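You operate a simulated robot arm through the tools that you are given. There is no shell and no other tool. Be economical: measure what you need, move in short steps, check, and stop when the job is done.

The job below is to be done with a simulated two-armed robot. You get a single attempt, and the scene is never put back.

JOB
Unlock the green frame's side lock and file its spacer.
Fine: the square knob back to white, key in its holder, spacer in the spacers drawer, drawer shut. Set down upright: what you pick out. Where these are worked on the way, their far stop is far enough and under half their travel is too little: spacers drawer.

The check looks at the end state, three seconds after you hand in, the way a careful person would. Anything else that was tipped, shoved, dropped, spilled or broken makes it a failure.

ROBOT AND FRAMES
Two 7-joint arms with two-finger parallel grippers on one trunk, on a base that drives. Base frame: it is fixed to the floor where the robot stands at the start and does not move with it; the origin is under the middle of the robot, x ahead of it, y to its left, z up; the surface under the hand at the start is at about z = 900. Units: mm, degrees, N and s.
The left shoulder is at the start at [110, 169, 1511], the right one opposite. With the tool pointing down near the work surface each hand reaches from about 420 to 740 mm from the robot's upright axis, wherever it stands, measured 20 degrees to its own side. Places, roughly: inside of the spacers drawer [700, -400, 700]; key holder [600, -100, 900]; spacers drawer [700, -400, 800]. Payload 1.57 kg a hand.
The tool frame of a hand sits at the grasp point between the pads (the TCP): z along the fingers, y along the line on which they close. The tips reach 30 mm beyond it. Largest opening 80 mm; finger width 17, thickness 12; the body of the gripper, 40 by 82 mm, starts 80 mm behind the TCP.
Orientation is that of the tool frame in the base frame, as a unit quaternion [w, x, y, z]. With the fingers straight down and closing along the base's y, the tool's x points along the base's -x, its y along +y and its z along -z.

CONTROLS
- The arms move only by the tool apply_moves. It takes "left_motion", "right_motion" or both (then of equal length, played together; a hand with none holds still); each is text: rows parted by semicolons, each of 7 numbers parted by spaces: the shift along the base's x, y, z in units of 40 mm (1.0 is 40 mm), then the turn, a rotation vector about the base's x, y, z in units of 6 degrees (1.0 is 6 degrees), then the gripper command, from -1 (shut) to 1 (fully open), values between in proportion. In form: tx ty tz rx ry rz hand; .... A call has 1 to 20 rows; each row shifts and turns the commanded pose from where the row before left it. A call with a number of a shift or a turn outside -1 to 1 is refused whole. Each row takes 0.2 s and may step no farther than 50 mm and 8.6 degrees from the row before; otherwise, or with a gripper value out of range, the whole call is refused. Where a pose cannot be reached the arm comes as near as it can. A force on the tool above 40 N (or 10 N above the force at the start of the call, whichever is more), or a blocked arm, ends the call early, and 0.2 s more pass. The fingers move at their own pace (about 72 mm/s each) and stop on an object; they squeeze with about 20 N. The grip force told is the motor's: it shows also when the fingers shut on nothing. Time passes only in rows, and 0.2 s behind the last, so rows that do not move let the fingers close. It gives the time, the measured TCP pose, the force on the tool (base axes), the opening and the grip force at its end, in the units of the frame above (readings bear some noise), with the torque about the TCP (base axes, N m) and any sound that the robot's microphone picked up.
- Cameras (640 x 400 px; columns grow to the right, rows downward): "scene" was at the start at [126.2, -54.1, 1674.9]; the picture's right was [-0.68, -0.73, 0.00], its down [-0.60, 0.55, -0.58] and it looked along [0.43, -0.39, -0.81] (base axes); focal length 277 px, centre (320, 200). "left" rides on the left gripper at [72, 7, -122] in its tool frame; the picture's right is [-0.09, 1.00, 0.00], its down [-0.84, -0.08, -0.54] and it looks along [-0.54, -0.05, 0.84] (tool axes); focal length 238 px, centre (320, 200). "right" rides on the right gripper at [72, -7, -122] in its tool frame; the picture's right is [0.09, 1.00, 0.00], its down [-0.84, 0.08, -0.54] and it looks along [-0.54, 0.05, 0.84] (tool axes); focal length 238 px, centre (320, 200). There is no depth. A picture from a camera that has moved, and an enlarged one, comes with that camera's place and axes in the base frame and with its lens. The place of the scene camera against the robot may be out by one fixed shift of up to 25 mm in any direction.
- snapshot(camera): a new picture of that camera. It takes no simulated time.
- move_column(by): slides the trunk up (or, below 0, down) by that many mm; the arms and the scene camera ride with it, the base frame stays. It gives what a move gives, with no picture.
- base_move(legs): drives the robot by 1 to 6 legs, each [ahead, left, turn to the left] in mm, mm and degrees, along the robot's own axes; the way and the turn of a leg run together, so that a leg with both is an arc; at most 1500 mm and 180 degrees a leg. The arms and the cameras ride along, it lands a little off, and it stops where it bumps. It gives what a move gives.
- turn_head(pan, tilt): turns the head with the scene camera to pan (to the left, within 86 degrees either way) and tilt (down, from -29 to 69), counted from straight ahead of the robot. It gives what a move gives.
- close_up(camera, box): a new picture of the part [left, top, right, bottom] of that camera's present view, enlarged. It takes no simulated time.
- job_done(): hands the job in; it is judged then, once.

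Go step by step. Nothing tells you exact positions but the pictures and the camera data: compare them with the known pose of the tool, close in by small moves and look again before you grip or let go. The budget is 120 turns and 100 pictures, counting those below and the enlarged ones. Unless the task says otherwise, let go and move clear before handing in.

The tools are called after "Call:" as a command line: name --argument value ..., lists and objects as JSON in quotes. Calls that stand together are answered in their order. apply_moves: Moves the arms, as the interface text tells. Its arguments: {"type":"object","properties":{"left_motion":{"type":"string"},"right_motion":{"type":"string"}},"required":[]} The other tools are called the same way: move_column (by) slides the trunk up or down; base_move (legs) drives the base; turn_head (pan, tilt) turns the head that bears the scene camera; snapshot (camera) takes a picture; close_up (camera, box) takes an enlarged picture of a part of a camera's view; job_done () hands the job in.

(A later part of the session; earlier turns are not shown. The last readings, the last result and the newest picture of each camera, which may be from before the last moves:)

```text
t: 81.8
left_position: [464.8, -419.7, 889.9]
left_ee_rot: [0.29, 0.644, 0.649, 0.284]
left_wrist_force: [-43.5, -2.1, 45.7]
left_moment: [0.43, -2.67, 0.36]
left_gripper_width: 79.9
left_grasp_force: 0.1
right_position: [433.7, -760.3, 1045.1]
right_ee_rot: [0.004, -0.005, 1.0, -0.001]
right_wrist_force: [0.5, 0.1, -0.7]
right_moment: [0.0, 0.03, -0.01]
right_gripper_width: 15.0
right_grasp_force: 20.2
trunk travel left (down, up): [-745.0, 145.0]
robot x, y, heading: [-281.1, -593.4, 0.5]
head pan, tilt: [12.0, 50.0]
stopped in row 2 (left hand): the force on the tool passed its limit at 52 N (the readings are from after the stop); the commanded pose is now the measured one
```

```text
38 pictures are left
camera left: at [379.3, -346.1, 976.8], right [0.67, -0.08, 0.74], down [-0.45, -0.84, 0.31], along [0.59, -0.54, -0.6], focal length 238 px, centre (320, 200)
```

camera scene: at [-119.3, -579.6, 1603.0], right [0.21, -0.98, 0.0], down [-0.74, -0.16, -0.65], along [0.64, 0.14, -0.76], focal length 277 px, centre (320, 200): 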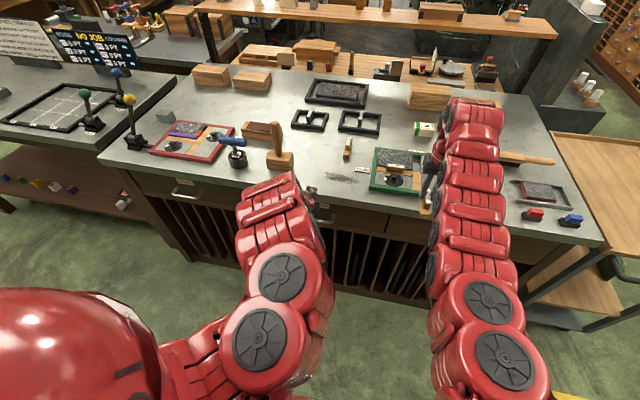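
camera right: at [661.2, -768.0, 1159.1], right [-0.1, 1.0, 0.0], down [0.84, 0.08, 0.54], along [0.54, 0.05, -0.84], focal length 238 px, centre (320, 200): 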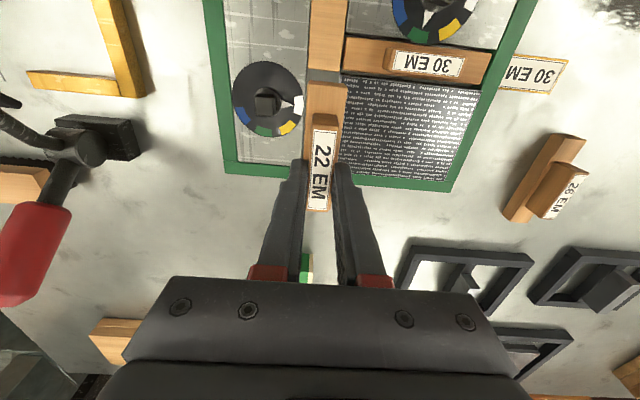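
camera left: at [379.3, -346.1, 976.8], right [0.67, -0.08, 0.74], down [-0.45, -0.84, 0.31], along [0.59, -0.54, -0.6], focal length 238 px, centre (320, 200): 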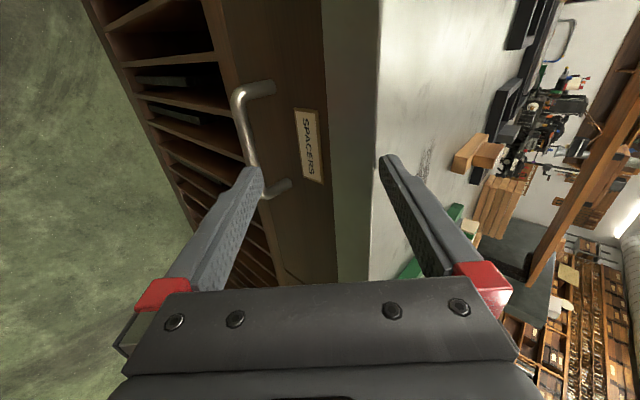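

The upper finger is resting on the bench lip again. I lift off first, then back away.

Call:
apply_moves --left_motion "-0.3 0 0.5 0 0 0 1; 0 0 0.5 0 0 0 1; 0 0 0 0 0 0 1"

Call:
base_move --legs '[[-90, 0, 0]]'

Call:
snapshot --camera "left"

```text
t: 82.7
left_position: [469.8, -417.7, 903.3]
left_ee_rot: [0.283, 0.647, 0.651, 0.279]
left_wrist_force: [-0.2, -0.2, -1.1]
left_moment: [0.0, 0.01, -0.01]
left_gripper_width: 79.8
left_grasp_force: 0.0
left hand out of reach, approached as far as the arm can: row 1, 2
right_position: [444.9, -762.2, 1036.0]
right_ee_rot: [-0.002, -0.004, 1.0, -0.001]
right_wrist_force: [-0.1, 0.1, 0.2]
right_moment: [0.0, -0.01, -0.01]
right_gripper_width: 15.4
right_grasp_force: 20.3
trunk travel left (down, up): [-745.0, 145.0]
robot x, y, heading: [-276.6, -590.3, 0.5]
head pan, tilt: [12.0, 50.0]
```

```text
t: 83.8
left_position: [379.9, -416.6, 904.2]
left_ee_rot: [0.283, 0.646, 0.652, 0.28]
left_wrist_force: [-0.1, -0.1, 0.1]
left_moment: [0.01, 0.04, -0.01]
left_gripper_width: 80.2
left_grasp_force: 0.0
right_position: [355.3, -760.7, 1037.5]
right_ee_rot: [0.0, -0.005, 1.0, -0.002]
right_wrist_force: [0.3, 0.2, -0.9]
right_moment: [0.0, -0.02, 0.04]
right_gripper_width: 15.0
right_grasp_force: 19.5
trunk travel left (down, up): [-745.0, 145.0]
robot x, y, heading: [-370.6, -590.5, 0.4]
head pan, tilt: [12.0, 50.0]
```

```text
37 pictures are left
camera left: at [295.5, -345.1, 992.9], right [0.68, -0.08, 0.73], down [-0.44, -0.84, 0.32], along [0.58, -0.54, -0.61], focal length 238 px, centre (320, 200)
```

left: 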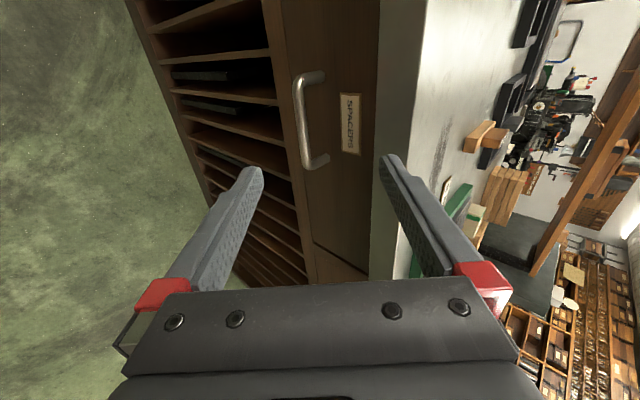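

Handle bar located at about (502,-425,758), with the drawer front ~45 mm behind it. I pull the right hand in, half-close the left gripper, lower the trunk, and line up for a diagonal approach along the fingers.

Call:
apply_moves --left_motion "0 -0.1 0 0 0 0 0; 0 -0.1 0 0 0 0 0; 0 0 0 0 0 0 0; 0 0 0 0 0 0 0" --right_motion "-0.8 0 0 0 0 0 -1; -0.8 0 0 0 0 0 -1; -0.8 0 0 0 0 0 -1; -0.8 0 0 0 0 0 -1"

Call:
move_column --by -70

Call:
snapshot --camera "left"

```text
t: 84.8
left_position: [379.7, -424.4, 904.5]
left_ee_rot: [0.284, 0.645, 0.653, 0.279]
left_wrist_force: [-0.2, -0.4, -0.3]
left_moment: [-0.04, 0.0, 0.0]
left_gripper_width: 40.0
left_grasp_force: 0.0
right_position: [279.4, -760.6, 1036.6]
right_ee_rot: [0.001, -0.005, 1.0, -0.002]
right_wrist_force: [0.4, 0.7, 0.1]
right_moment: [-0.02, 0.01, 0.01]
right_gripper_width: 15.2
right_grasp_force: 19.6
right hand out of reach, approached as far as the arm can: row 3, 4
trunk travel left (down, up): [-745.0, 145.0]
robot x, y, heading: [-367.7, -594.1, 0.7]
head pan, tilt: [12.0, 50.0]
```

```text
t: 85.8
left_position: [379.7, -426.7, 835.9]
left_ee_rot: [0.283, 0.646, 0.652, 0.279]
left_wrist_force: [-0.5, 0.3, -0.5]
left_moment: [-0.01, 0.05, -0.02]
left_gripper_width: 40.0
left_grasp_force: 0.1
right_position: [278.7, -760.7, 966.9]
right_ee_rot: [0.001, -0.004, 1.0, -0.002]
right_wrist_force: [-0.1, 0.0, -1.4]
right_moment: [-0.01, -0.01, -0.03]
right_gripper_width: 15.1
right_grasp_force: 20.0
trunk travel left (down, up): [-675.0, 215.0]
robot x, y, heading: [-369.4, -589.1, 0.7]
head pan, tilt: [12.0, 50.0]
```

```text
36 pictures are left
camera left: at [295.1, -353.3, 923.3], right [0.68, -0.08, 0.73], down [-0.44, -0.84, 0.32], along [0.58, -0.54, -0.61], focal length 238 px, centre (320, 200)
```

left: 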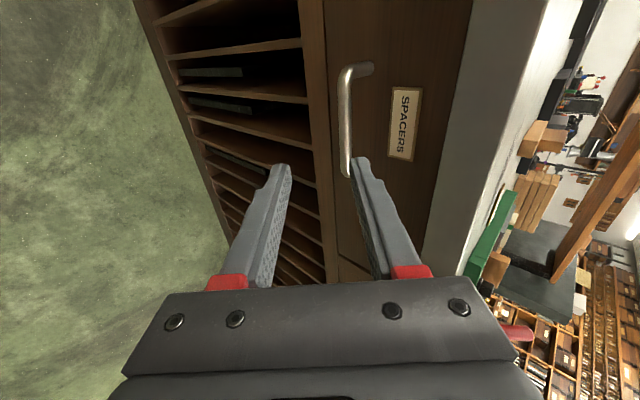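

Call:
base_move --legs '[[50, 0, -0.6]]'

Call:
move_column --by -24

Call:
base_move --legs '[[26, 0, 0]]'

Call:
snapshot --camera "left"

```text
t: 86.8
left_position: [431.4, -433.2, 835.9]
left_ee_rot: [0.285, 0.649, 0.648, 0.277]
left_wrist_force: [1.0, 0.5, -0.9]
left_moment: [0.0, -0.05, -0.01]
left_gripper_width: 39.8
left_grasp_force: 0.0
right_position: [328.2, -768.1, 966.6]
right_ee_rot: [0.0, 0.001, 1.0, -0.001]
right_wrist_force: [-0.6, -0.2, -0.6]
right_moment: [0.03, 0.0, -0.01]
right_gripper_width: 14.9
right_grasp_force: 19.7
trunk travel left (down, up): [-675.0, 215.0]
robot x, y, heading: [-319.9, -591.5, -0.0]
head pan, tilt: [12.0, 50.0]
```

```text
t: 87.5
left_position: [431.6, -433.0, 811.1]
left_ee_rot: [0.284, 0.649, 0.649, 0.278]
left_wrist_force: [0.3, 0.4, -0.2]
left_moment: [-0.01, -0.01, 0.0]
left_gripper_width: 39.9
left_grasp_force: 0.0
right_position: [327.3, -767.8, 942.9]
right_ee_rot: [0.0, 0.0, 1.0, -0.002]
right_wrist_force: [-0.2, -0.5, -0.6]
right_moment: [0.0, 0.02, 0.0]
right_gripper_width: 15.0
right_grasp_force: 20.3
trunk travel left (down, up): [-651.0, 239.0]
robot x, y, heading: [-316.7, -593.6, -0.3]
head pan, tilt: [12.0, 50.0]
```

```text
t: 88.3
left_position: [456.1, -432.5, 812.8]
left_ee_rot: [0.285, 0.649, 0.648, 0.278]
left_wrist_force: [-0.7, -0.9, 0.2]
left_moment: [-0.03, -0.01, 0.03]
left_gripper_width: 40.1
left_grasp_force: 0.1
right_position: [351.8, -769.3, 943.6]
right_ee_rot: [0.0, 0.0, 1.0, -0.002]
right_wrist_force: [-0.2, -0.2, -1.4]
right_moment: [-0.01, -0.02, 0.01]
right_gripper_width: 15.1
right_grasp_force: 20.2
trunk travel left (down, up): [-651.0, 239.0]
robot x, y, heading: [-291.1, -591.6, -0.1]
head pan, tilt: [12.0, 50.0]
```

```text
35 pictures are left
camera left: at [372.2, -360.1, 899.9], right [0.68, -0.09, 0.73], down [-0.45, -0.83, 0.32], along [0.58, -0.55, -0.61], focal length 238 px, centre (320, 200)
```

left: 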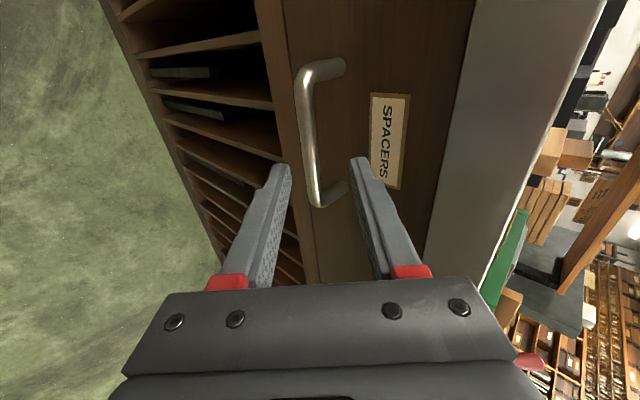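

The bar is between the finger lines. I continue the staircase.

Call:
move_column --by -24

Call:
base_move --legs '[[25, 0, 0]]'

Call:
snapshot --camera "left"

```text
t: 89.0
left_position: [457.4, -433.7, 786.3]
left_ee_rot: [0.285, 0.649, 0.648, 0.278]
left_wrist_force: [0.8, 0.0, -0.2]
left_moment: [-0.01, -0.01, -0.02]
left_gripper_width: 39.8
left_grasp_force: 0.1
right_position: [352.2, -768.3, 918.1]
right_ee_rot: [-0.001, 0.002, 1.0, -0.001]
right_wrist_force: [-0.4, -0.6, 0.3]
right_moment: [-0.04, -0.02, -0.01]
right_gripper_width: 15.0
right_grasp_force: 20.4
trunk travel left (down, up): [-627.0, 263.0]
robot x, y, heading: [-295.3, -592.8, -0.3]
head pan, tilt: [12.0, 50.0]
```

```text
t: 89.8
left_position: [481.2, -433.3, 788.4]
left_ee_rot: [0.285, 0.649, 0.649, 0.278]
left_wrist_force: [-0.8, 0.0, 0.3]
left_moment: [-0.01, 0.01, 0.01]
left_gripper_width: 40.0
left_grasp_force: 0.0
right_position: [377.0, -767.8, 919.0]
right_ee_rot: [0.0, 0.001, 1.0, -0.002]
right_wrist_force: [-0.5, -0.1, -0.6]
right_moment: [0.02, 0.0, 0.0]
right_gripper_width: 14.8
right_grasp_force: 19.9
trunk travel left (down, up): [-627.0, 263.0]
robot x, y, heading: [-268.1, -596.9, 0.1]
head pan, tilt: [12.0, 50.0]
```

```text
34 pictures are left
camera left: at [397.0, -360.2, 875.7], right [0.68, -0.09, 0.73], down [-0.45, -0.83, 0.32], along [0.58, -0.55, -0.61], focal length 238 px, centre (320, 200)
```

left: 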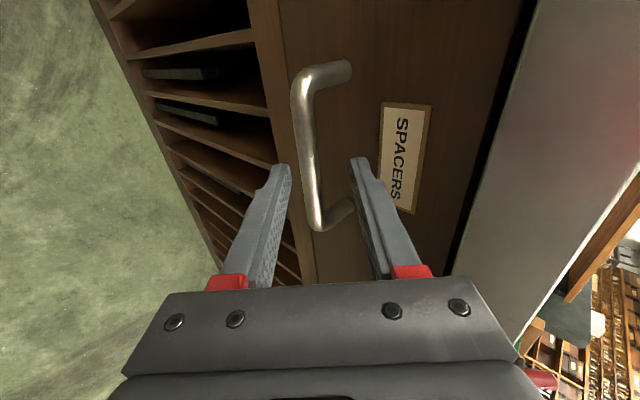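

Call:
move_column --by -24

Call:
base_move --legs '[[16, 0, 0]]'

Call:
snapshot --camera "left"

```text
t: 90.5
left_position: [482.0, -432.7, 762.3]
left_ee_rot: [0.285, 0.649, 0.649, 0.278]
left_wrist_force: [-0.9, -0.3, -0.7]
left_moment: [0.0, 0.01, 0.01]
left_gripper_width: 40.4
left_grasp_force: 0.1
right_position: [377.3, -769.2, 895.0]
right_ee_rot: [0.0, 0.001, 1.0, -0.002]
right_wrist_force: [-0.3, -0.8, 0.1]
right_moment: [-0.02, -0.02, 0.01]
right_gripper_width: 15.2
right_grasp_force: 20.0
trunk travel left (down, up): [-603.0, 287.0]
robot x, y, heading: [-270.8, -592.6, -0.1]
head pan, tilt: [12.0, 50.0]
```

```text
t: 91.4
left_position: [497.5, -432.3, 763.3]
left_ee_rot: [0.284, 0.649, 0.649, 0.279]
left_wrist_force: [-4.9, -0.7, 0.6]
left_moment: [0.02, -0.08, -0.01]
left_gripper_width: 38.4
left_grasp_force: 0.0
right_position: [392.8, -768.2, 896.0]
right_ee_rot: [0.001, 0.001, 1.0, -0.001]
right_wrist_force: [0.4, 0.1, -0.7]
right_moment: [0.01, 0.01, -0.02]
right_gripper_width: 15.0
right_grasp_force: 19.8
trunk travel left (down, up): [-603.0, 287.0]
robot x, y, heading: [-250.1, -594.0, -0.1]
head pan, tilt: [12.0, 50.0]
stopped in leg 1: the force on the tool passed its limit at 126 N (the readings are from after the stop); the commanded pose is now the measured one
```

```text
33 pictures are left
camera left: at [413.3, -360.2, 851.4], right [0.68, -0.09, 0.73], down [-0.45, -0.83, 0.32], along [0.58, -0.55, -0.61], focal length 238 px, centre (320, 200)
```

left: 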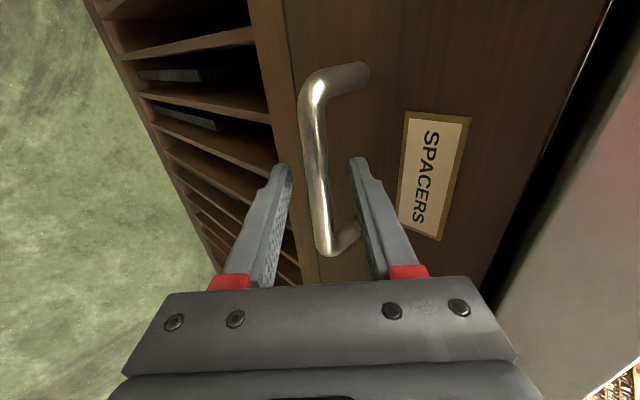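

The bar is between the fingers and the tip touched the front panel. I close on the bar.

Call:
apply_moves --left_motion "-0.05 0 0 0 0 0 -1; 0 0 0 0 0 0 -1; 0 0 0 0 0 0 -1; 0 0 0 0 0 0 -1"

Call:
snapshot --camera "left"

```text
t: 92.4
left_position: [498.0, -432.5, 762.9]
left_ee_rot: [0.285, 0.649, 0.649, 0.278]
left_wrist_force: [-0.2, 1.7, -2.5]
left_moment: [-0.02, 0.0, 0.24]
left_gripper_width: 13.7
left_grasp_force: 29.9
right_position: [393.5, -768.0, 895.4]
right_ee_rot: [-0.001, 0.0, 1.0, -0.001]
right_wrist_force: [0.5, 0.5, -0.3]
right_moment: [-0.01, 0.04, 0.02]
right_gripper_width: 15.0
right_grasp_force: 19.7
trunk travel left (down, up): [-603.0, 287.0]
robot x, y, heading: [-246.9, -589.8, 0.0]
head pan, tilt: [12.0, 50.0]
```

```text
32 pictures are left
camera left: at [413.9, -359.7, 850.9], right [0.68, -0.09, 0.73], down [-0.45, -0.83, 0.32], along [0.58, -0.55, -0.61], focal length 238 px, centre (320, 200)
```

left: 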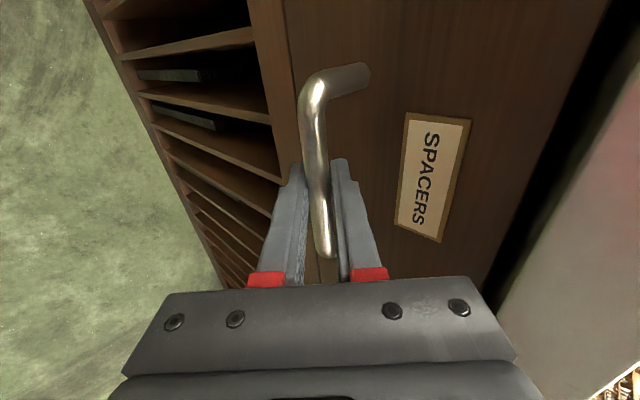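

Gripped on the bar. I pull by driving straight back a little first.

Call:
base_move --legs '[[-80, 0, 0]]'

Call:
snapshot --camera "left"

```text
t: 93.5
left_position: [419.0, -432.8, 763.9]
left_ee_rot: [0.285, 0.649, 0.648, 0.278]
left_wrist_force: [2.4, 4.7, -5.9]
left_moment: [0.07, -0.11, 0.35]
left_gripper_width: 13.9
left_grasp_force: 29.9
right_position: [314.3, -768.4, 894.1]
right_ee_rot: [-0.001, 0.0, 1.0, -0.002]
right_wrist_force: [-0.4, 0.8, -0.4]
right_moment: [0.02, -0.01, 0.01]
right_gripper_width: 15.2
right_grasp_force: 19.9
trunk travel left (down, up): [-603.0, 287.0]
robot x, y, heading: [-328.3, -593.0, -0.1]
head pan, tilt: [12.0, 50.0]
```

```text
31 pictures are left
camera left: at [335.1, -359.7, 850.9], right [0.68, -0.09, 0.73], down [-0.45, -0.83, 0.32], along [0.58, -0.55, -0.61], focal length 238 px, centre (320, 200)
```

left: 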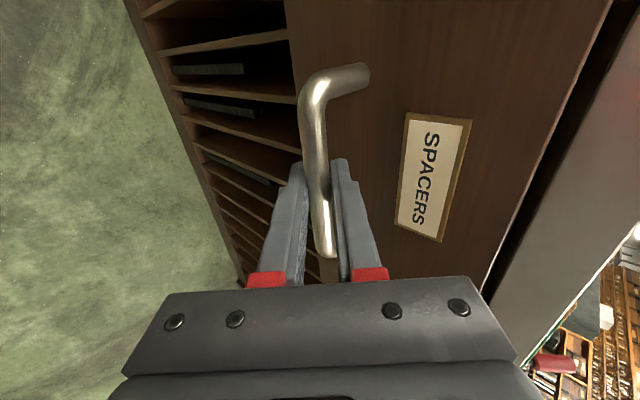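

The drawer slides with the hand. I pull on toward its stop.

Call:
base_move --legs '[[-130, 0, 0]]'

Call:
base_move --legs '[[-80, 0, 0]]'

Call:
snapshot --camera "left"

Call:
snapshot --camera "scene"

```text
t: 94.8
left_position: [289.4, -432.6, 762.2]
left_ee_rot: [0.285, 0.65, 0.648, 0.278]
left_wrist_force: [2.6, 2.4, -5.8]
left_moment: [0.09, -0.14, 0.36]
left_gripper_width: 13.6
left_grasp_force: 30.6
right_position: [185.0, -768.1, 895.5]
right_ee_rot: [0.0, 0.001, 1.0, -0.003]
right_wrist_force: [-0.4, -0.2, -1.4]
right_moment: [0.0, -0.02, 0.0]
right_gripper_width: 15.1
right_grasp_force: 20.0
trunk travel left (down, up): [-603.0, 287.0]
robot x, y, heading: [-464.2, -595.5, 0.0]
head pan, tilt: [12.0, 50.0]
```

```text
t: 95.8
left_position: [208.2, -433.0, 764.4]
left_ee_rot: [0.285, 0.65, 0.648, 0.277]
left_wrist_force: [0.9, 3.9, 7.4]
left_moment: [0.03, 0.02, 0.27]
left_gripper_width: 13.5
left_grasp_force: 30.3
right_position: [102.7, -768.0, 895.8]
right_ee_rot: [0.0, 0.002, 1.0, -0.002]
right_wrist_force: [0.2, 0.6, -0.7]
right_moment: [-0.03, -0.04, -0.01]
right_gripper_width: 15.0
right_grasp_force: 20.2
trunk travel left (down, up): [-603.0, 287.0]
robot x, y, heading: [-538.8, -588.7, -0.2]
head pan, tilt: [12.0, 50.0]
```

```text
30 pictures are left
camera left: at [124.8, -359.9, 851.7], right [0.68, -0.09, 0.73], down [-0.45, -0.83, 0.32], along [0.58, -0.55, -0.61], focal length 238 px, centre (320, 200)
```

left: 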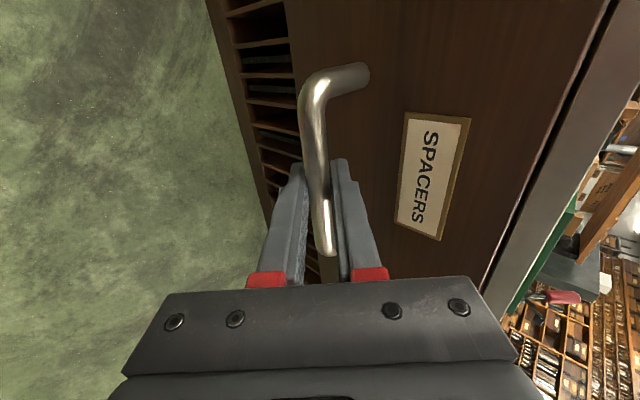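

```text
29 pictures are left
camera scene: at [-393.2, -580.1, 1459.1], right [0.2, -0.98, 0.0], down [-0.75, -0.16, -0.64], along [0.63, 0.13, -0.77], focal length 277 px, centre (320, 200)
```

scene: 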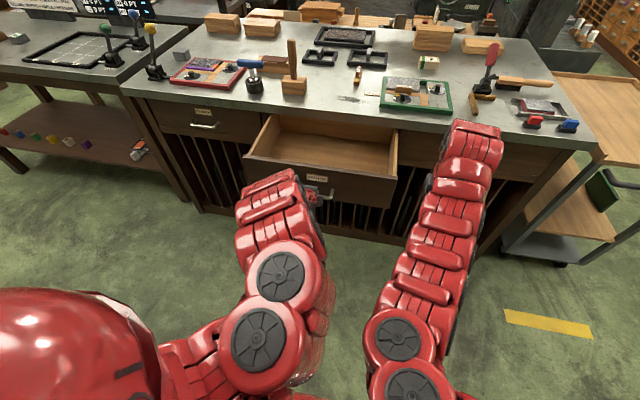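

The drawer is open about 290 mm, which is nearly its depth. I open the left fingers and back out along the fingers in small steps.

Call:
apply_moves --left_motion "0 0 0 0 0 0 0; 0 0 0 0 0 0 0; 0 0 0 0 0 0 0"

Call:
move_column --by 10

Call:
base_move --legs '[[-20, 0, 0]]'

Call:
snapshot --camera "left"

```text
t: 96.6
left_position: [209.6, -432.9, 763.1]
left_ee_rot: [0.285, 0.649, 0.648, 0.278]
left_wrist_force: [-1.8, 0.2, 0.8]
left_moment: [-0.01, 0.01, 0.03]
left_gripper_width: 38.8
left_grasp_force: 0.1
right_position: [104.1, -767.8, 894.8]
right_ee_rot: [0.0, 0.001, 1.0, -0.001]
right_wrist_force: [0.8, -0.2, 0.1]
right_moment: [-0.01, -0.04, 0.0]
right_gripper_width: 15.4
right_grasp_force: 20.1
trunk travel left (down, up): [-603.0, 287.0]
robot x, y, heading: [-539.7, -588.8, -0.1]
head pan, tilt: [12.0, 50.0]
```

```text
t: 97.2
left_position: [210.2, -434.1, 772.2]
left_ee_rot: [0.285, 0.649, 0.649, 0.277]
left_wrist_force: [-0.1, 0.4, 0.8]
left_moment: [0.01, -0.02, 0.0]
left_gripper_width: 39.8
left_grasp_force: 0.1
right_position: [103.9, -769.2, 904.9]
right_ee_rot: [-0.001, 0.002, 1.0, -0.002]
right_wrist_force: [0.9, 0.2, -1.1]
right_moment: [-0.01, -0.02, -0.01]
right_gripper_width: 15.0
right_grasp_force: 19.9
trunk travel left (down, up): [-613.0, 277.0]
robot x, y, heading: [-542.1, -594.6, -0.0]
head pan, tilt: [12.0, 50.0]
```

```text
t: 98.0
left_position: [190.4, -433.0, 773.4]
left_ee_rot: [0.284, 0.649, 0.649, 0.277]
left_wrist_force: [0.3, 0.1, 0.4]
left_moment: [-0.02, -0.02, 0.02]
left_gripper_width: 40.2
left_grasp_force: 0.1
right_position: [85.9, -768.2, 903.7]
right_ee_rot: [-0.001, 0.002, 1.0, -0.001]
right_wrist_force: [-0.3, 0.8, -0.2]
right_moment: [0.0, -0.01, -0.02]
right_gripper_width: 14.8
right_grasp_force: 20.0
trunk travel left (down, up): [-613.0, 277.0]
robot x, y, heading: [-559.5, -593.3, -0.4]
head pan, tilt: [12.0, 50.0]
```

```text
28 pictures are left
camera left: at [106.1, -359.9, 860.5], right [0.68, -0.09, 0.73], down [-0.45, -0.83, 0.32], along [0.58, -0.55, -0.61], focal length 238 px, centre (320, 200)
```

left: 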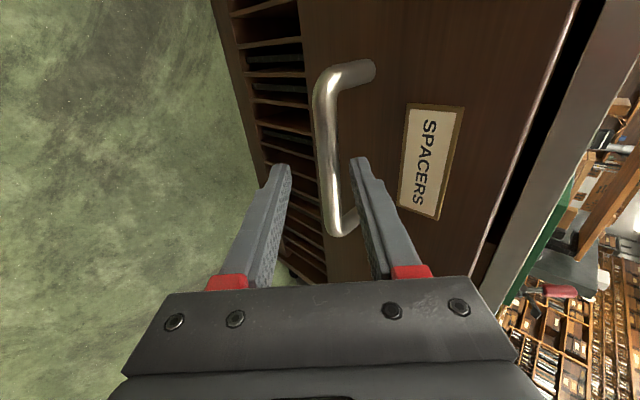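

Call:
move_column --by 24

Call:
base_move --legs '[[-18, 0, 0]]'

Call:
move_column --by 22

Call:
base_move --legs '[[-100, 0, 0]]'

Call:
snapshot --camera "scene"

```text
t: 98.7
left_position: [189.0, -432.4, 797.6]
left_ee_rot: [0.286, 0.649, 0.648, 0.277]
left_wrist_force: [-1.6, 0.3, -0.7]
left_moment: [-0.01, 0.01, 0.0]
left_gripper_width: 40.0
left_grasp_force: 0.1
right_position: [83.7, -768.9, 928.1]
right_ee_rot: [0.0, 0.002, 1.0, -0.002]
right_wrist_force: [-0.8, -0.2, 0.0]
right_moment: [0.0, 0.01, 0.0]
right_gripper_width: 15.2
right_grasp_force: 20.0
trunk travel left (down, up): [-637.0, 253.0]
robot x, y, heading: [-560.9, -589.3, 0.0]
head pan, tilt: [12.0, 50.0]
```

```text
t: 99.5
left_position: [173.4, -433.6, 796.0]
left_ee_rot: [0.284, 0.65, 0.649, 0.276]
left_wrist_force: [0.1, -0.6, 0.1]
left_moment: [0.02, 0.0, -0.02]
left_gripper_width: 39.9
left_grasp_force: 0.1
right_position: [67.5, -769.4, 928.2]
right_ee_rot: [0.0, 0.002, 1.0, -0.002]
right_wrist_force: [-0.1, -0.8, 0.0]
right_moment: [0.02, -0.02, -0.03]
right_gripper_width: 15.0
right_grasp_force: 20.1
trunk travel left (down, up): [-637.0, 253.0]
robot x, y, heading: [-574.8, -593.4, -0.2]
head pan, tilt: [12.0, 50.0]
```

```text
t: 100.2
left_position: [172.2, -432.8, 819.8]
left_ee_rot: [0.285, 0.65, 0.648, 0.277]
left_wrist_force: [-0.6, -0.3, 0.0]
left_moment: [-0.02, 0.02, 0.03]
left_gripper_width: 40.2
left_grasp_force: 0.0
right_position: [67.0, -768.9, 950.4]
right_ee_rot: [0.0, 0.001, 1.0, -0.002]
right_wrist_force: [0.1, -0.2, -0.4]
right_moment: [0.03, -0.02, 0.03]
right_gripper_width: 15.0
right_grasp_force: 20.7
trunk travel left (down, up): [-659.0, 231.0]
robot x, y, heading: [-581.2, -590.4, 0.0]
head pan, tilt: [12.0, 50.0]
```

```text
t: 101.1
left_position: [136.1, -423.0, 821.8]
left_ee_rot: [0.284, 0.647, 0.65, 0.28]
left_wrist_force: [-0.7, 0.0, -0.3]
left_moment: [-0.03, 0.02, -0.02]
left_gripper_width: 40.1
left_grasp_force: 0.0
right_position: [33.8, -761.0, 953.2]
right_ee_rot: [0.002, -0.003, 1.0, -0.003]
right_wrist_force: [-0.5, 0.2, 1.1]
right_moment: [-0.01, -0.07, 0.0]
right_gripper_width: 15.2
right_grasp_force: 20.0
trunk travel left (down, up): [-659.0, 231.0]
robot x, y, heading: [-612.6, -588.6, 0.6]
head pan, tilt: [12.0, 50.0]
stopped in leg 1: the robot was blocked; the commanded pose is now the measured one
```

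```text
27 pictures are left
camera scene: at [-467.2, -576.1, 1515.6], right [0.21, -0.98, 0.0], down [-0.75, -0.16, -0.65], along [0.63, 0.14, -0.76], focal length 277 px, centre (320, 200)
```

scene: 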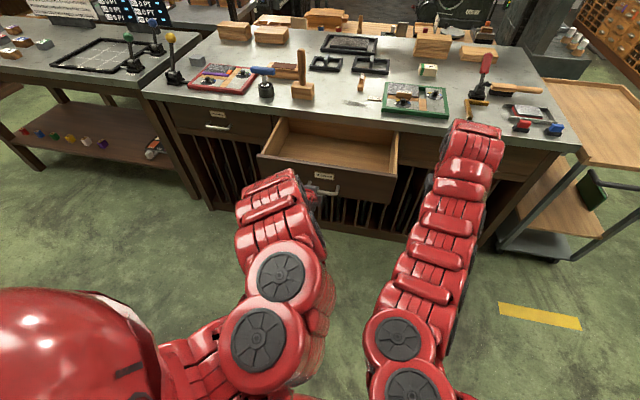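

The base met something behind it, so I won't go back further. I go slightly ahead, slide left, then forward so the right hand (with the spacer) is above the open drawer.

Call:
base_move --legs '[[15, 0, -0.6], [0, 315, 0], [250, 0, 0]]'

Call:
snapshot --camera "right"

Call:
turn_head --pan -15 --tilt 50

Call:
snapshot --camera "scene"

```text
t: 105.0
left_position: [405.0, -114.1, 819.3]
left_ee_rot: [0.284, 0.65, 0.647, 0.278]
left_wrist_force: [-0.1, -0.6, 0.2]
left_moment: [-0.01, -0.03, 0.0]
left_gripper_width: 39.9
left_grasp_force: 0.1
right_position: [299.3, -451.8, 950.9]
right_ee_rot: [0.0, 0.002, 1.0, -0.002]
right_wrist_force: [0.1, -0.1, -0.1]
right_moment: [0.0, 0.01, 0.02]
right_gripper_width: 15.2
right_grasp_force: 19.7
trunk travel left (down, up): [-659.0, 231.0]
robot x, y, heading: [-345.7, -270.7, -0.3]
head pan, tilt: [12.0, 50.0]
```

```text
26 pictures are left
camera right: at [227.3, -458.4, 1072.9], right [-0.09, 1.0, 0.0], down [0.84, 0.08, 0.54], along [0.54, 0.04, -0.84], focal length 238 px, centre (320, 200)
```

right: 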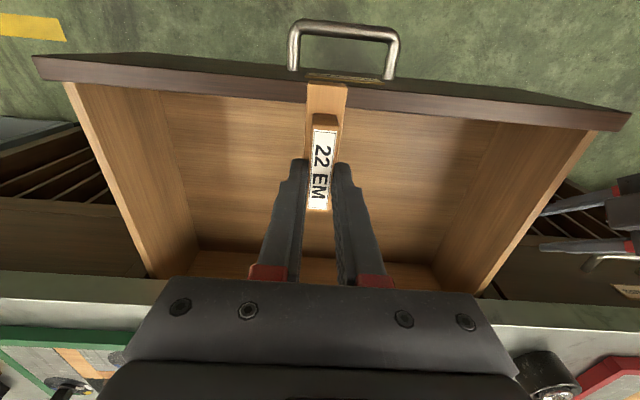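

```text
t: 105.9
left_position: [404.3, -115.2, 820.3]
left_ee_rot: [0.285, 0.65, 0.647, 0.278]
left_wrist_force: [0.0, -0.2, -0.2]
left_moment: [0.0, 0.0, -0.01]
left_gripper_width: 39.9
left_grasp_force: 0.2
right_position: [298.4, -452.3, 950.7]
right_ee_rot: [-0.001, 0.003, 1.0, -0.003]
right_wrist_force: [-0.6, 0.0, 0.6]
right_moment: [-0.01, 0.0, 0.02]
right_gripper_width: 15.3
right_grasp_force: 19.9
trunk travel left (down, up): [-659.0, 231.0]
robot x, y, heading: [-342.3, -273.6, -0.3]
head pan, tilt: [-15.0, 50.0]
```

```text
25 pictures are left
camera scene: at [-199.0, -297.9, 1514.9], right [-0.26, -0.97, 0.0], down [-0.74, 0.2, -0.64], along [0.62, -0.17, -0.77], focal length 277 px, centre (320, 200)
```

scene: 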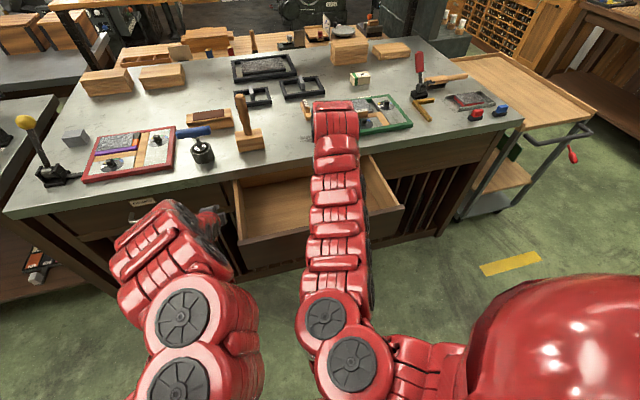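

The spacer is over the open, empty drawer. I move it forward over the middle and lower part-way.

Call:
apply_moves --right_motion "0.65 0.2 0 0 0 0 -1; 0.65 0.2 0 0 0 0 -1; 0.65 0.2 0 0 0 0 -1; 0 0 -0.7 0 0 0 -1; 0 0 -0.7 0 0 0 -1; 0 0 -0.7 0 0 0 -1; 0 0 -0.7 0 0 0 -1; 0 0 0 0 0 0 -1"

Call:
snapshot --camera "right"

```text
t: 107.7
left_position: [404.5, -115.6, 819.9]
left_ee_rot: [0.285, 0.65, 0.648, 0.278]
left_wrist_force: [0.7, -1.1, -0.2]
left_moment: [-0.01, 0.0, -0.02]
left_gripper_width: 40.0
left_grasp_force: 0.2
right_position: [366.3, -428.3, 840.8]
right_ee_rot: [0.0, 0.003, 1.0, -0.002]
right_wrist_force: [-0.6, 0.0, -0.2]
right_moment: [0.0, 0.03, 0.0]
right_gripper_width: 15.0
right_grasp_force: 20.1
right hand out of reach, approached as far as the arm can: row 6, 7
trunk travel left (down, up): [-659.0, 231.0]
robot x, y, heading: [-345.6, -277.1, -0.3]
head pan, tilt: [-15.0, 50.0]
```

```text
24 pictures are left
camera right: at [295.7, -435.6, 963.1], right [-0.09, 1.0, 0.0], down [0.84, 0.07, 0.54], along [0.54, 0.04, -0.84], focal length 238 px, centre (320, 200)
```

right: 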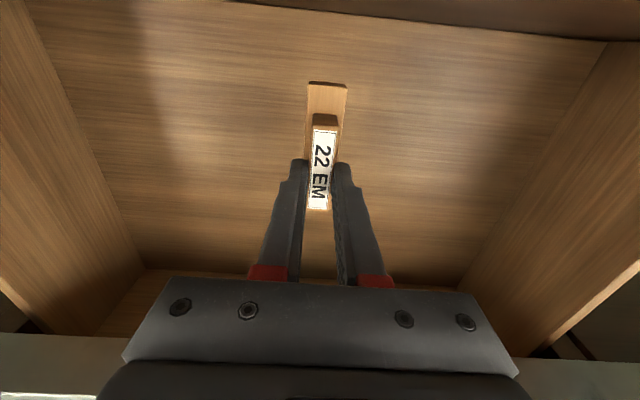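

The arm is at its lower reach, so I finish lowering with the trunk in small steps.

Call:
move_column --by -20

Call:
snapshot --camera "right"

```text
t: 108.4
left_position: [404.0, -114.7, 799.3]
left_ee_rot: [0.285, 0.65, 0.647, 0.278]
left_wrist_force: [-1.0, 0.6, -0.1]
left_moment: [0.02, -0.03, -0.01]
left_gripper_width: 39.9
left_grasp_force: 0.1
right_position: [367.5, -429.2, 820.6]
right_ee_rot: [0.0, 0.002, 1.0, -0.001]
right_wrist_force: [0.2, -0.7, -0.8]
right_moment: [-0.03, -0.01, 0.0]
right_gripper_width: 14.9
right_grasp_force: 19.8
trunk travel left (down, up): [-639.0, 251.0]
robot x, y, heading: [-347.6, -273.7, -0.2]
head pan, tilt: [-15.0, 50.0]
```

```text
23 pictures are left
camera right: at [295.6, -435.1, 943.6], right [-0.09, 1.0, -0.01], down [0.84, 0.08, 0.54], along [0.54, 0.04, -0.84], focal length 238 px, centre (320, 200)
```

right: 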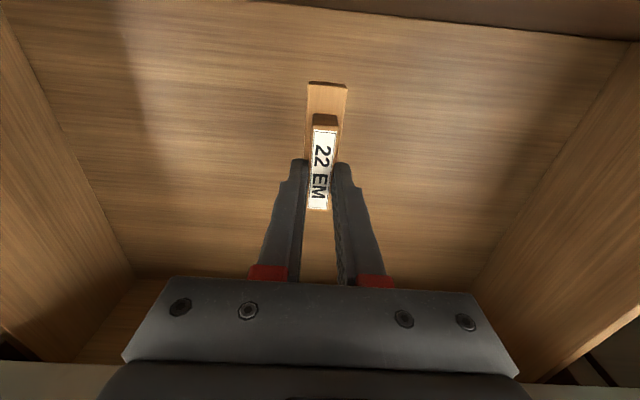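

Call:
move_column --by -14

Call:
move_column --by -6

Call:
move_column --by -5

```text
t: 109.0
left_position: [404.0, -115.2, 785.2]
left_ee_rot: [0.285, 0.65, 0.648, 0.278]
left_wrist_force: [-0.2, -0.5, -0.6]
left_moment: [0.02, -0.01, 0.01]
left_gripper_width: 39.9
left_grasp_force: 0.0
right_position: [366.4, -428.5, 808.5]
right_ee_rot: [0.001, 0.003, 1.0, -0.002]
right_wrist_force: [0.3, -0.2, -0.3]
right_moment: [-0.01, -0.02, -0.04]
right_gripper_width: 15.1
right_grasp_force: 19.5
trunk travel left (down, up): [-625.0, 265.0]
robot x, y, heading: [-345.1, -272.0, -0.1]
head pan, tilt: [-15.0, 50.0]
```

```text
t: 109.6
left_position: [403.8, -116.0, 779.7]
left_ee_rot: [0.285, 0.65, 0.647, 0.278]
left_wrist_force: [0.0, 0.5, 0.2]
left_moment: [0.01, -0.01, 0.01]
left_gripper_width: 40.1
left_grasp_force: 0.0
right_position: [368.1, -429.5, 802.4]
right_ee_rot: [0.001, 0.002, 1.0, -0.002]
right_wrist_force: [0.6, 0.2, 0.4]
right_moment: [0.01, -0.01, -0.02]
right_gripper_width: 14.9
right_grasp_force: 20.0
trunk travel left (down, up): [-619.0, 271.0]
robot x, y, heading: [-346.0, -273.5, 0.1]
head pan, tilt: [-15.0, 50.0]
```

```text
t: 110.1
left_position: [404.5, -115.3, 774.4]
left_ee_rot: [0.285, 0.649, 0.648, 0.279]
left_wrist_force: [-0.2, -0.3, -0.6]
left_moment: [-0.01, -0.02, -0.02]
left_gripper_width: 39.8
left_grasp_force: 0.1
right_position: [367.7, -428.4, 796.4]
right_ee_rot: [0.0, 0.003, 1.0, -0.003]
right_wrist_force: [-0.1, -0.2, -0.8]
right_moment: [-0.02, -0.04, -0.01]
right_gripper_width: 15.0
right_grasp_force: 19.6
trunk travel left (down, up): [-614.0, 276.0]
robot x, y, heading: [-344.4, -274.4, -0.4]
head pan, tilt: [-15.0, 50.0]
```

Call:
move_column --by -6

Call:
move_column --by -6

Call:
close_up --camera "right" --box '[240, 40, 400, 220]'

```text
t: 110.7
left_position: [405.2, -116.2, 768.6]
left_ee_rot: [0.285, 0.65, 0.647, 0.278]
left_wrist_force: [-0.1, -0.2, -0.3]
left_moment: [0.01, 0.03, -0.02]
left_gripper_width: 40.0
left_grasp_force: 0.0
right_position: [367.8, -429.5, 791.1]
right_ee_rot: [0.0, 0.003, 1.0, -0.003]
right_wrist_force: [-0.2, 1.3, -1.0]
right_moment: [-0.01, 0.0, 0.01]
right_gripper_width: 15.1
right_grasp_force: 19.8
trunk travel left (down, up): [-608.0, 282.0]
robot x, y, heading: [-346.0, -271.9, -0.5]
head pan, tilt: [-15.0, 50.0]
```

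```text
t: 111.2
left_position: [404.3, -115.2, 762.0]
left_ee_rot: [0.284, 0.65, 0.648, 0.278]
left_wrist_force: [0.7, 0.4, 0.5]
left_moment: [0.01, -0.01, 0.0]
left_gripper_width: 39.8
left_grasp_force: 0.1
right_position: [367.3, -428.0, 784.6]
right_ee_rot: [0.0, 0.002, 1.0, -0.003]
right_wrist_force: [0.1, -0.4, -0.2]
right_moment: [0.01, -0.01, -0.01]
right_gripper_width: 15.1
right_grasp_force: 20.2
trunk travel left (down, up): [-602.0, 288.0]
robot x, y, heading: [-342.7, -272.5, -0.4]
head pan, tilt: [-15.0, 50.0]
```

```text
2.22 times, centred on (320, 130) of right
camera zoom: at [295.7, -435.1, 906.5], right [-0.09, 1.0, 0.0], down [0.84, 0.08, 0.54], along [0.54, 0.04, -0.84], focal length 530 px, centre (320, 356)
```

zoom: 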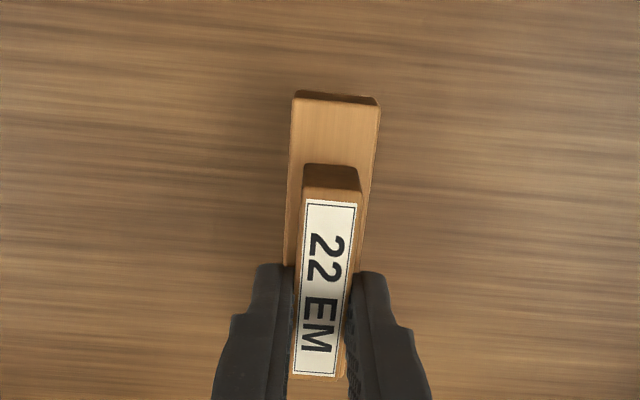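

Call:
move_column --by -8

Call:
move_column --by -6

Call:
move_column --by -6

Call:
snapshot --camera "right"

```text
t: 111.8
left_position: [404.3, -114.5, 754.7]
left_ee_rot: [0.285, 0.65, 0.648, 0.278]
left_wrist_force: [0.6, 0.4, 0.1]
left_moment: [0.01, 0.0, 0.0]
left_gripper_width: 39.9
left_grasp_force: 0.0
right_position: [368.6, -428.1, 776.9]
right_ee_rot: [0.001, 0.002, 1.0, -0.002]
right_wrist_force: [-0.3, -0.1, -0.4]
right_moment: [0.0, 0.0, 0.0]
right_gripper_width: 15.2
right_grasp_force: 19.6
trunk travel left (down, up): [-594.0, 296.0]
robot x, y, heading: [-346.5, -272.7, -0.2]
head pan, tilt: [-15.0, 50.0]
```

```text
t: 112.3
left_position: [403.5, -115.2, 747.9]
left_ee_rot: [0.285, 0.65, 0.647, 0.278]
left_wrist_force: [0.0, 1.0, -0.4]
left_moment: [0.0, 0.01, 0.0]
left_gripper_width: 40.3
left_grasp_force: 0.0
right_position: [367.9, -427.5, 771.4]
right_ee_rot: [0.001, 0.002, 1.0, -0.003]
right_wrist_force: [-0.2, -0.4, 6.1]
right_moment: [0.09, -0.26, 0.0]
right_gripper_width: 15.1
right_grasp_force: 19.9
trunk travel left (down, up): [-588.0, 302.0]
robot x, y, heading: [-349.8, -272.7, -0.5]
head pan, tilt: [-15.0, 50.0]
```

```text
t: 112.9
left_position: [403.1, -116.0, 743.3]
left_ee_rot: [0.285, 0.649, 0.647, 0.28]
left_wrist_force: [-0.1, -0.2, -0.5]
left_moment: [-0.02, -0.02, 0.01]
left_gripper_width: 39.9
left_grasp_force: 0.0
right_position: [367.8, -427.6, 766.7]
right_ee_rot: [0.003, 0.003, 1.0, -0.003]
right_wrist_force: [2.7, 0.5, 19.3]
right_moment: [0.06, -0.03, -0.02]
right_gripper_width: 15.5
right_grasp_force: 20.2
trunk travel left (down, up): [-582.0, 308.0]
robot x, y, heading: [-343.6, -273.1, -0.2]
head pan, tilt: [-15.0, 50.0]
```

```text
21 pictures are left
camera right: at [294.9, -434.7, 888.4], right [-0.09, 1.0, -0.01], down [0.83, 0.08, 0.55], along [0.54, 0.04, -0.84], focal length 238 px, centre (320, 200)
```

right: 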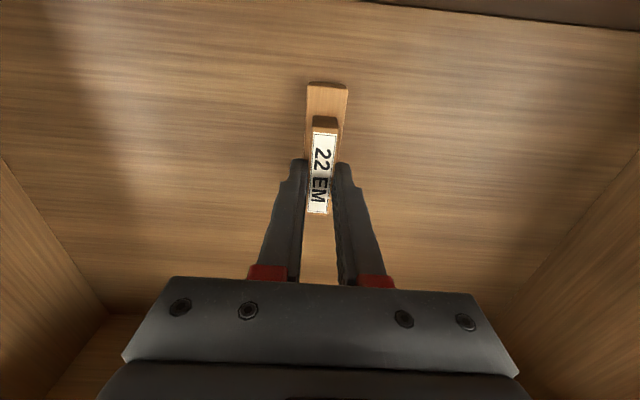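

The spacer rests on the drawer floor (contact 19 N). I release gently, relieve the pressure first, and rise.

Call:
move_column --by 4

Call:
apply_moves --right_motion "0 0 0 0 0 0 -0.5; 0 0 0 0 0 0 -0.3; 0 0 0 0 0 0 -0.1; 0 0 0 0 0 0 0; 0 0 0 0 0 0 0"

Call:
move_column --by 60

Call:
snapshot --camera "right"

```text
t: 113.4
left_position: [404.8, -115.1, 747.4]
left_ee_rot: [0.284, 0.65, 0.647, 0.278]
left_wrist_force: [1.3, -0.1, 0.3]
left_moment: [0.0, 0.0, 0.01]
left_gripper_width: 40.1
left_grasp_force: 0.1
right_position: [366.8, -428.4, 766.7]
right_ee_rot: [-0.001, 0.003, 1.0, -0.003]
right_wrist_force: [0.1, 0.7, 1.2]
right_moment: [0.03, -0.03, -0.01]
right_gripper_width: 15.1
right_grasp_force: 20.0
trunk travel left (down, up): [-586.0, 304.0]
robot x, y, heading: [-343.7, -273.4, -0.2]
head pan, tilt: [-15.0, 50.0]
```

```text
t: 114.6
left_position: [403.4, -116.2, 746.5]
left_ee_rot: [0.285, 0.65, 0.648, 0.278]
left_wrist_force: [0.6, -0.1, 0.6]
left_moment: [-0.01, -0.03, 0.04]
left_gripper_width: 40.0
left_grasp_force: 0.1
right_position: [367.3, -427.9, 767.9]
right_ee_rot: [0.0, 0.003, 1.0, -0.003]
right_wrist_force: [1.1, -0.8, -0.6]
right_moment: [0.0, 0.01, 0.02]
right_gripper_width: 39.8
right_grasp_force: 0.1
trunk travel left (down, up): [-586.0, 304.0]
robot x, y, heading: [-345.7, -275.6, -0.4]
head pan, tilt: [-15.0, 50.0]
```

```text
t: 115.6
left_position: [405.2, -114.6, 806.1]
left_ee_rot: [0.285, 0.65, 0.648, 0.277]
left_wrist_force: [0.9, -0.3, -0.2]
left_moment: [0.0, -0.01, 0.01]
left_gripper_width: 40.0
left_grasp_force: 0.2
right_position: [367.9, -428.9, 828.8]
right_ee_rot: [0.0, 0.002, 1.0, -0.002]
right_wrist_force: [0.2, 0.5, 0.3]
right_moment: [-0.03, -0.01, 0.01]
right_gripper_width: 39.8
right_grasp_force: 0.1
trunk travel left (down, up): [-646.0, 244.0]
robot x, y, heading: [-347.7, -275.3, -0.3]
head pan, tilt: [-15.0, 50.0]
```

```text
20 pictures are left
camera right: at [295.9, -435.1, 950.2], right [-0.09, 1.0, 0.0], down [0.84, 0.08, 0.54], along [0.54, 0.04, -0.84], focal length 238 px, centre (320, 200)
```

right: 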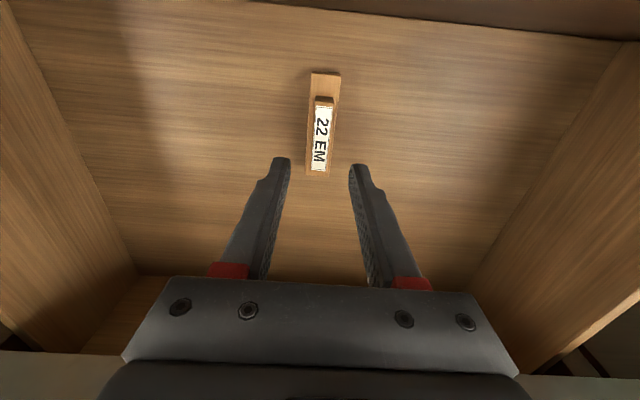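

The spacer stands upright in the drawer. I lift the hand out and back away, close the fist, and get the left hand folded in so it won't touch the cabinet while I push the drawer shut.

Call:
move_column --by 105

Call:
base_move --legs '[[-230, 0, 0]]'

Call:
apply_moves --left_motion "0 0 0 0 0.98 0 0; 0 0 0 0 0.98 0 0; 0 0 0 0 0.98 0 0; 0 0 0 0 0.98 0 0; 0 0 0 0 0.98 0 0; 0 0 0 0 0.98 0 0; 0 0 0 0 0.98 0 0; 0 0 0 0 0.98 0 0; -0.5 0 0 0 0 1 0; -0.5 0 0 0 0 1 0; -0.5 0 0 0 0 1 0; -0.5 0 0 0 0 1 0; -0.5 0 0 0 0 1 0; -0.5 0 0 0 0 1 0; -0.5 0 0 0 0 1 0; -0.5 0 0 0 0 1 0; -0.5 0 0 0 0 1 0; -0.5 0 0 0 0 1 0; -0.5 0 0 0 0 1 0; -0.5 0 0 0 0 1 0" --right_motion "0 0 0 0 0 0 -1; 0 0 0 0 0 0 -1; 0 0 0 0 0 0 -1; 0 0 0 0 0 0 -1; 0 0 0 0 0 0 -1; 0 0 0 0 0 0 -1; 0 0 0 0 0 0 -1; 0 0 0 0 0 0 -1; 0 0 0 0 0 0 -1; 0 0 0 0 0 0 -1; 0 0 0 0 0 0 -1; 0 0 0 0 0 0 -1; 0 0 0 0 0 0 -1; 0 0 0 0 0 0 -1; 0 0 0 0 0 0 -1; 0 0 0 0 0 0 -1; 0 0 0 0 0 0 -1; 0 0 0 0 0 0 -1; 0 0 0 0 0 0 -1; 0 0 0 0 0 0 -1"

Call:
snapshot --camera "right"

```text
t: 117.0
left_position: [405.0, -115.3, 911.7]
left_ee_rot: [0.284, 0.65, 0.647, 0.278]
left_wrist_force: [1.0, -0.2, -0.2]
left_moment: [0.0, 0.01, -0.01]
left_gripper_width: 40.0
left_grasp_force: 0.3
right_position: [366.7, -427.9, 932.4]
right_ee_rot: [0.0, 0.003, 1.0, -0.003]
right_wrist_force: [0.6, -0.2, -0.2]
right_moment: [0.02, 0.01, -0.02]
right_gripper_width: 40.3
right_grasp_force: 0.0
trunk travel left (down, up): [-751.0, 139.0]
robot x, y, heading: [-347.8, -271.8, -0.2]
head pan, tilt: [-15.0, 50.0]
```

```text
t: 118.7
left_position: [168.8, -110.9, 911.3]
left_ee_rot: [0.284, 0.648, 0.649, 0.279]
left_wrist_force: [0.1, -0.4, -0.2]
left_moment: [-0.01, 0.0, 0.02]
left_gripper_width: 40.1
left_grasp_force: 0.1
right_position: [134.4, -423.3, 932.5]
right_ee_rot: [0.0, 0.0, 1.0, -0.002]
right_wrist_force: [0.3, 0.8, 0.0]
right_moment: [-0.01, 0.01, -0.02]
right_gripper_width: 39.9
right_grasp_force: 0.0
trunk travel left (down, up): [-751.0, 139.0]
robot x, y, heading: [-581.0, -272.5, 0.0]
head pan, tilt: [-15.0, 50.0]
```

```text
t: 122.9
left_position: [-78.2, -99.0, 917.9]
left_ee_rot: [-0.01, 0.149, 0.986, 0.068]
left_wrist_force: [0.1, 0.3, 0.3]
left_moment: [0.0, -0.01, -0.01]
left_gripper_width: 39.9
left_grasp_force: 0.1
left hand out of reach, approached as far as the arm can: row 3, 4, 8
right_position: [132.1, -424.0, 934.3]
right_ee_rot: [0.0, 0.0, 1.0, -0.003]
right_wrist_force: [-0.3, 0.4, -0.7]
right_moment: [0.0, 0.01, -0.03]
right_gripper_width: 0.0
right_grasp_force: 19.9
trunk travel left (down, up): [-751.0, 139.0]
robot x, y, heading: [-581.7, -274.1, 0.2]
head pan, tilt: [-15.0, 50.0]
```

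```text
19 pictures are left
camera right: at [61.6, -431.1, 1055.6], right [-0.09, 1.0, 0.0], down [0.84, 0.08, 0.54], along [0.54, 0.05, -0.84], focal length 238 px, centre (320, 200)
```

right: 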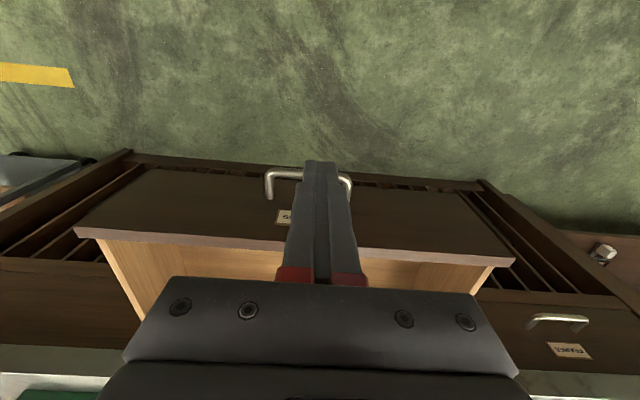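

The left hand is folded in. I lower the right fist to the bar's height in front of the handle.

Call:
move_column --by -163

Call:
base_move --legs '[[45, 0, 0]]'

Call:
snapshot --camera "right"

```text
t: 124.8
left_position: [-77.0, -99.4, 754.2]
left_ee_rot: [-0.01, 0.151, 0.986, 0.067]
left_wrist_force: [-0.6, 1.2, 0.3]
left_moment: [0.02, -0.02, -0.01]
left_gripper_width: 40.1
left_grasp_force: 0.1
right_position: [133.5, -423.8, 770.1]
right_ee_rot: [0.0, -0.001, 1.0, -0.002]
right_wrist_force: [-0.1, -0.3, -0.6]
right_moment: [-0.03, -0.02, 0.01]
right_gripper_width: 0.2
right_grasp_force: 19.8
trunk travel left (down, up): [-588.0, 302.0]
robot x, y, heading: [-582.0, -274.8, 0.1]
head pan, tilt: [-15.0, 50.0]
```

```text
t: 125.7
left_position: [-31.6, -98.7, 754.8]
left_ee_rot: [-0.011, 0.149, 0.986, 0.067]
left_wrist_force: [0.3, -0.2, 0.2]
left_moment: [0.02, 0.04, 0.02]
left_gripper_width: 40.2
left_grasp_force: 0.0
right_position: [177.6, -425.7, 768.8]
right_ee_rot: [-0.001, 0.0, 1.0, -0.003]
right_wrist_force: [-0.4, 0.4, -0.9]
right_moment: [-0.04, 0.02, 0.0]
right_gripper_width: 0.2
right_grasp_force: 20.4
trunk travel left (down, up): [-588.0, 302.0]
robot x, y, heading: [-536.2, -270.1, 0.1]
head pan, tilt: [-15.0, 50.0]
```

```text
18 pictures are left
camera right: at [106.4, -431.6, 891.6], right [-0.09, 1.0, 0.0], down [0.84, 0.08, 0.54], along [0.54, 0.05, -0.84], focal length 238 px, centre (320, 200)
```

right: 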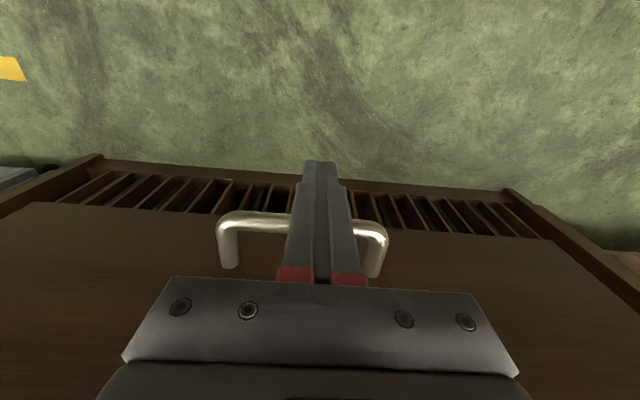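

Fingers are in front of the bar, inside the handle's span. I push by driving ahead.

Call:
base_move --legs '[[40, 0, 0]]'

Call:
base_move --legs '[[120, 0, 0]]'

Call:
snapshot --camera "right"

```text
t: 126.6
left_position: [6.9, -100.4, 755.6]
left_ee_rot: [-0.01, 0.15, 0.986, 0.067]
left_wrist_force: [-0.2, 0.6, -0.3]
left_moment: [0.01, 0.0, -0.01]
left_gripper_width: 40.2
left_grasp_force: 0.1
right_position: [216.4, -424.4, 770.1]
right_ee_rot: [0.0, 0.0, 1.0, -0.002]
right_wrist_force: [-0.2, -0.2, 0.0]
right_moment: [-0.01, 0.0, 0.0]
right_gripper_width: 0.0
right_grasp_force: 19.9
trunk travel left (down, up): [-588.0, 302.0]
robot x, y, heading: [-499.4, -272.5, 0.1]
head pan, tilt: [-15.0, 50.0]
```

```text
t: 127.8
left_position: [126.6, -100.8, 755.4]
left_ee_rot: [-0.01, 0.15, 0.986, 0.067]
left_wrist_force: [-0.3, 0.2, 0.4]
left_moment: [0.0, 0.01, 0.01]
left_gripper_width: 40.1
left_grasp_force: 0.1
right_position: [336.8, -424.9, 770.0]
right_ee_rot: [0.0, 0.001, 1.0, -0.003]
right_wrist_force: [0.0, 0.1, 0.1]
right_moment: [-0.01, 0.02, 0.02]
right_gripper_width: 0.0
right_grasp_force: 19.6
trunk travel left (down, up): [-588.0, 302.0]
robot x, y, heading: [-377.5, -272.9, 0.1]
head pan, tilt: [-15.0, 50.0]
```

```text
17 pictures are left
camera right: at [264.9, -432.1, 891.7], right [-0.09, 1.0, 0.0], down [0.84, 0.08, 0.54], along [0.54, 0.04, -0.84], focal length 238 px, centre (320, 200)
```

right: 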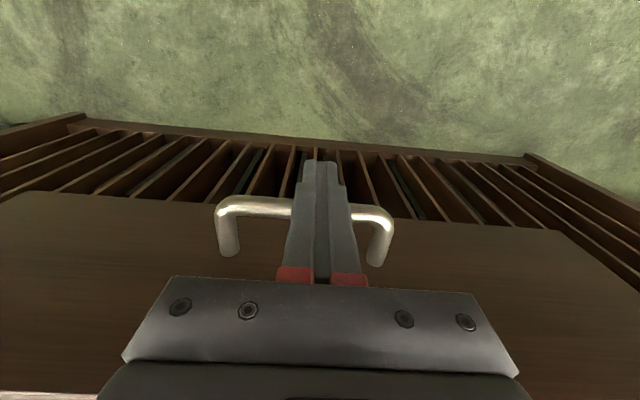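

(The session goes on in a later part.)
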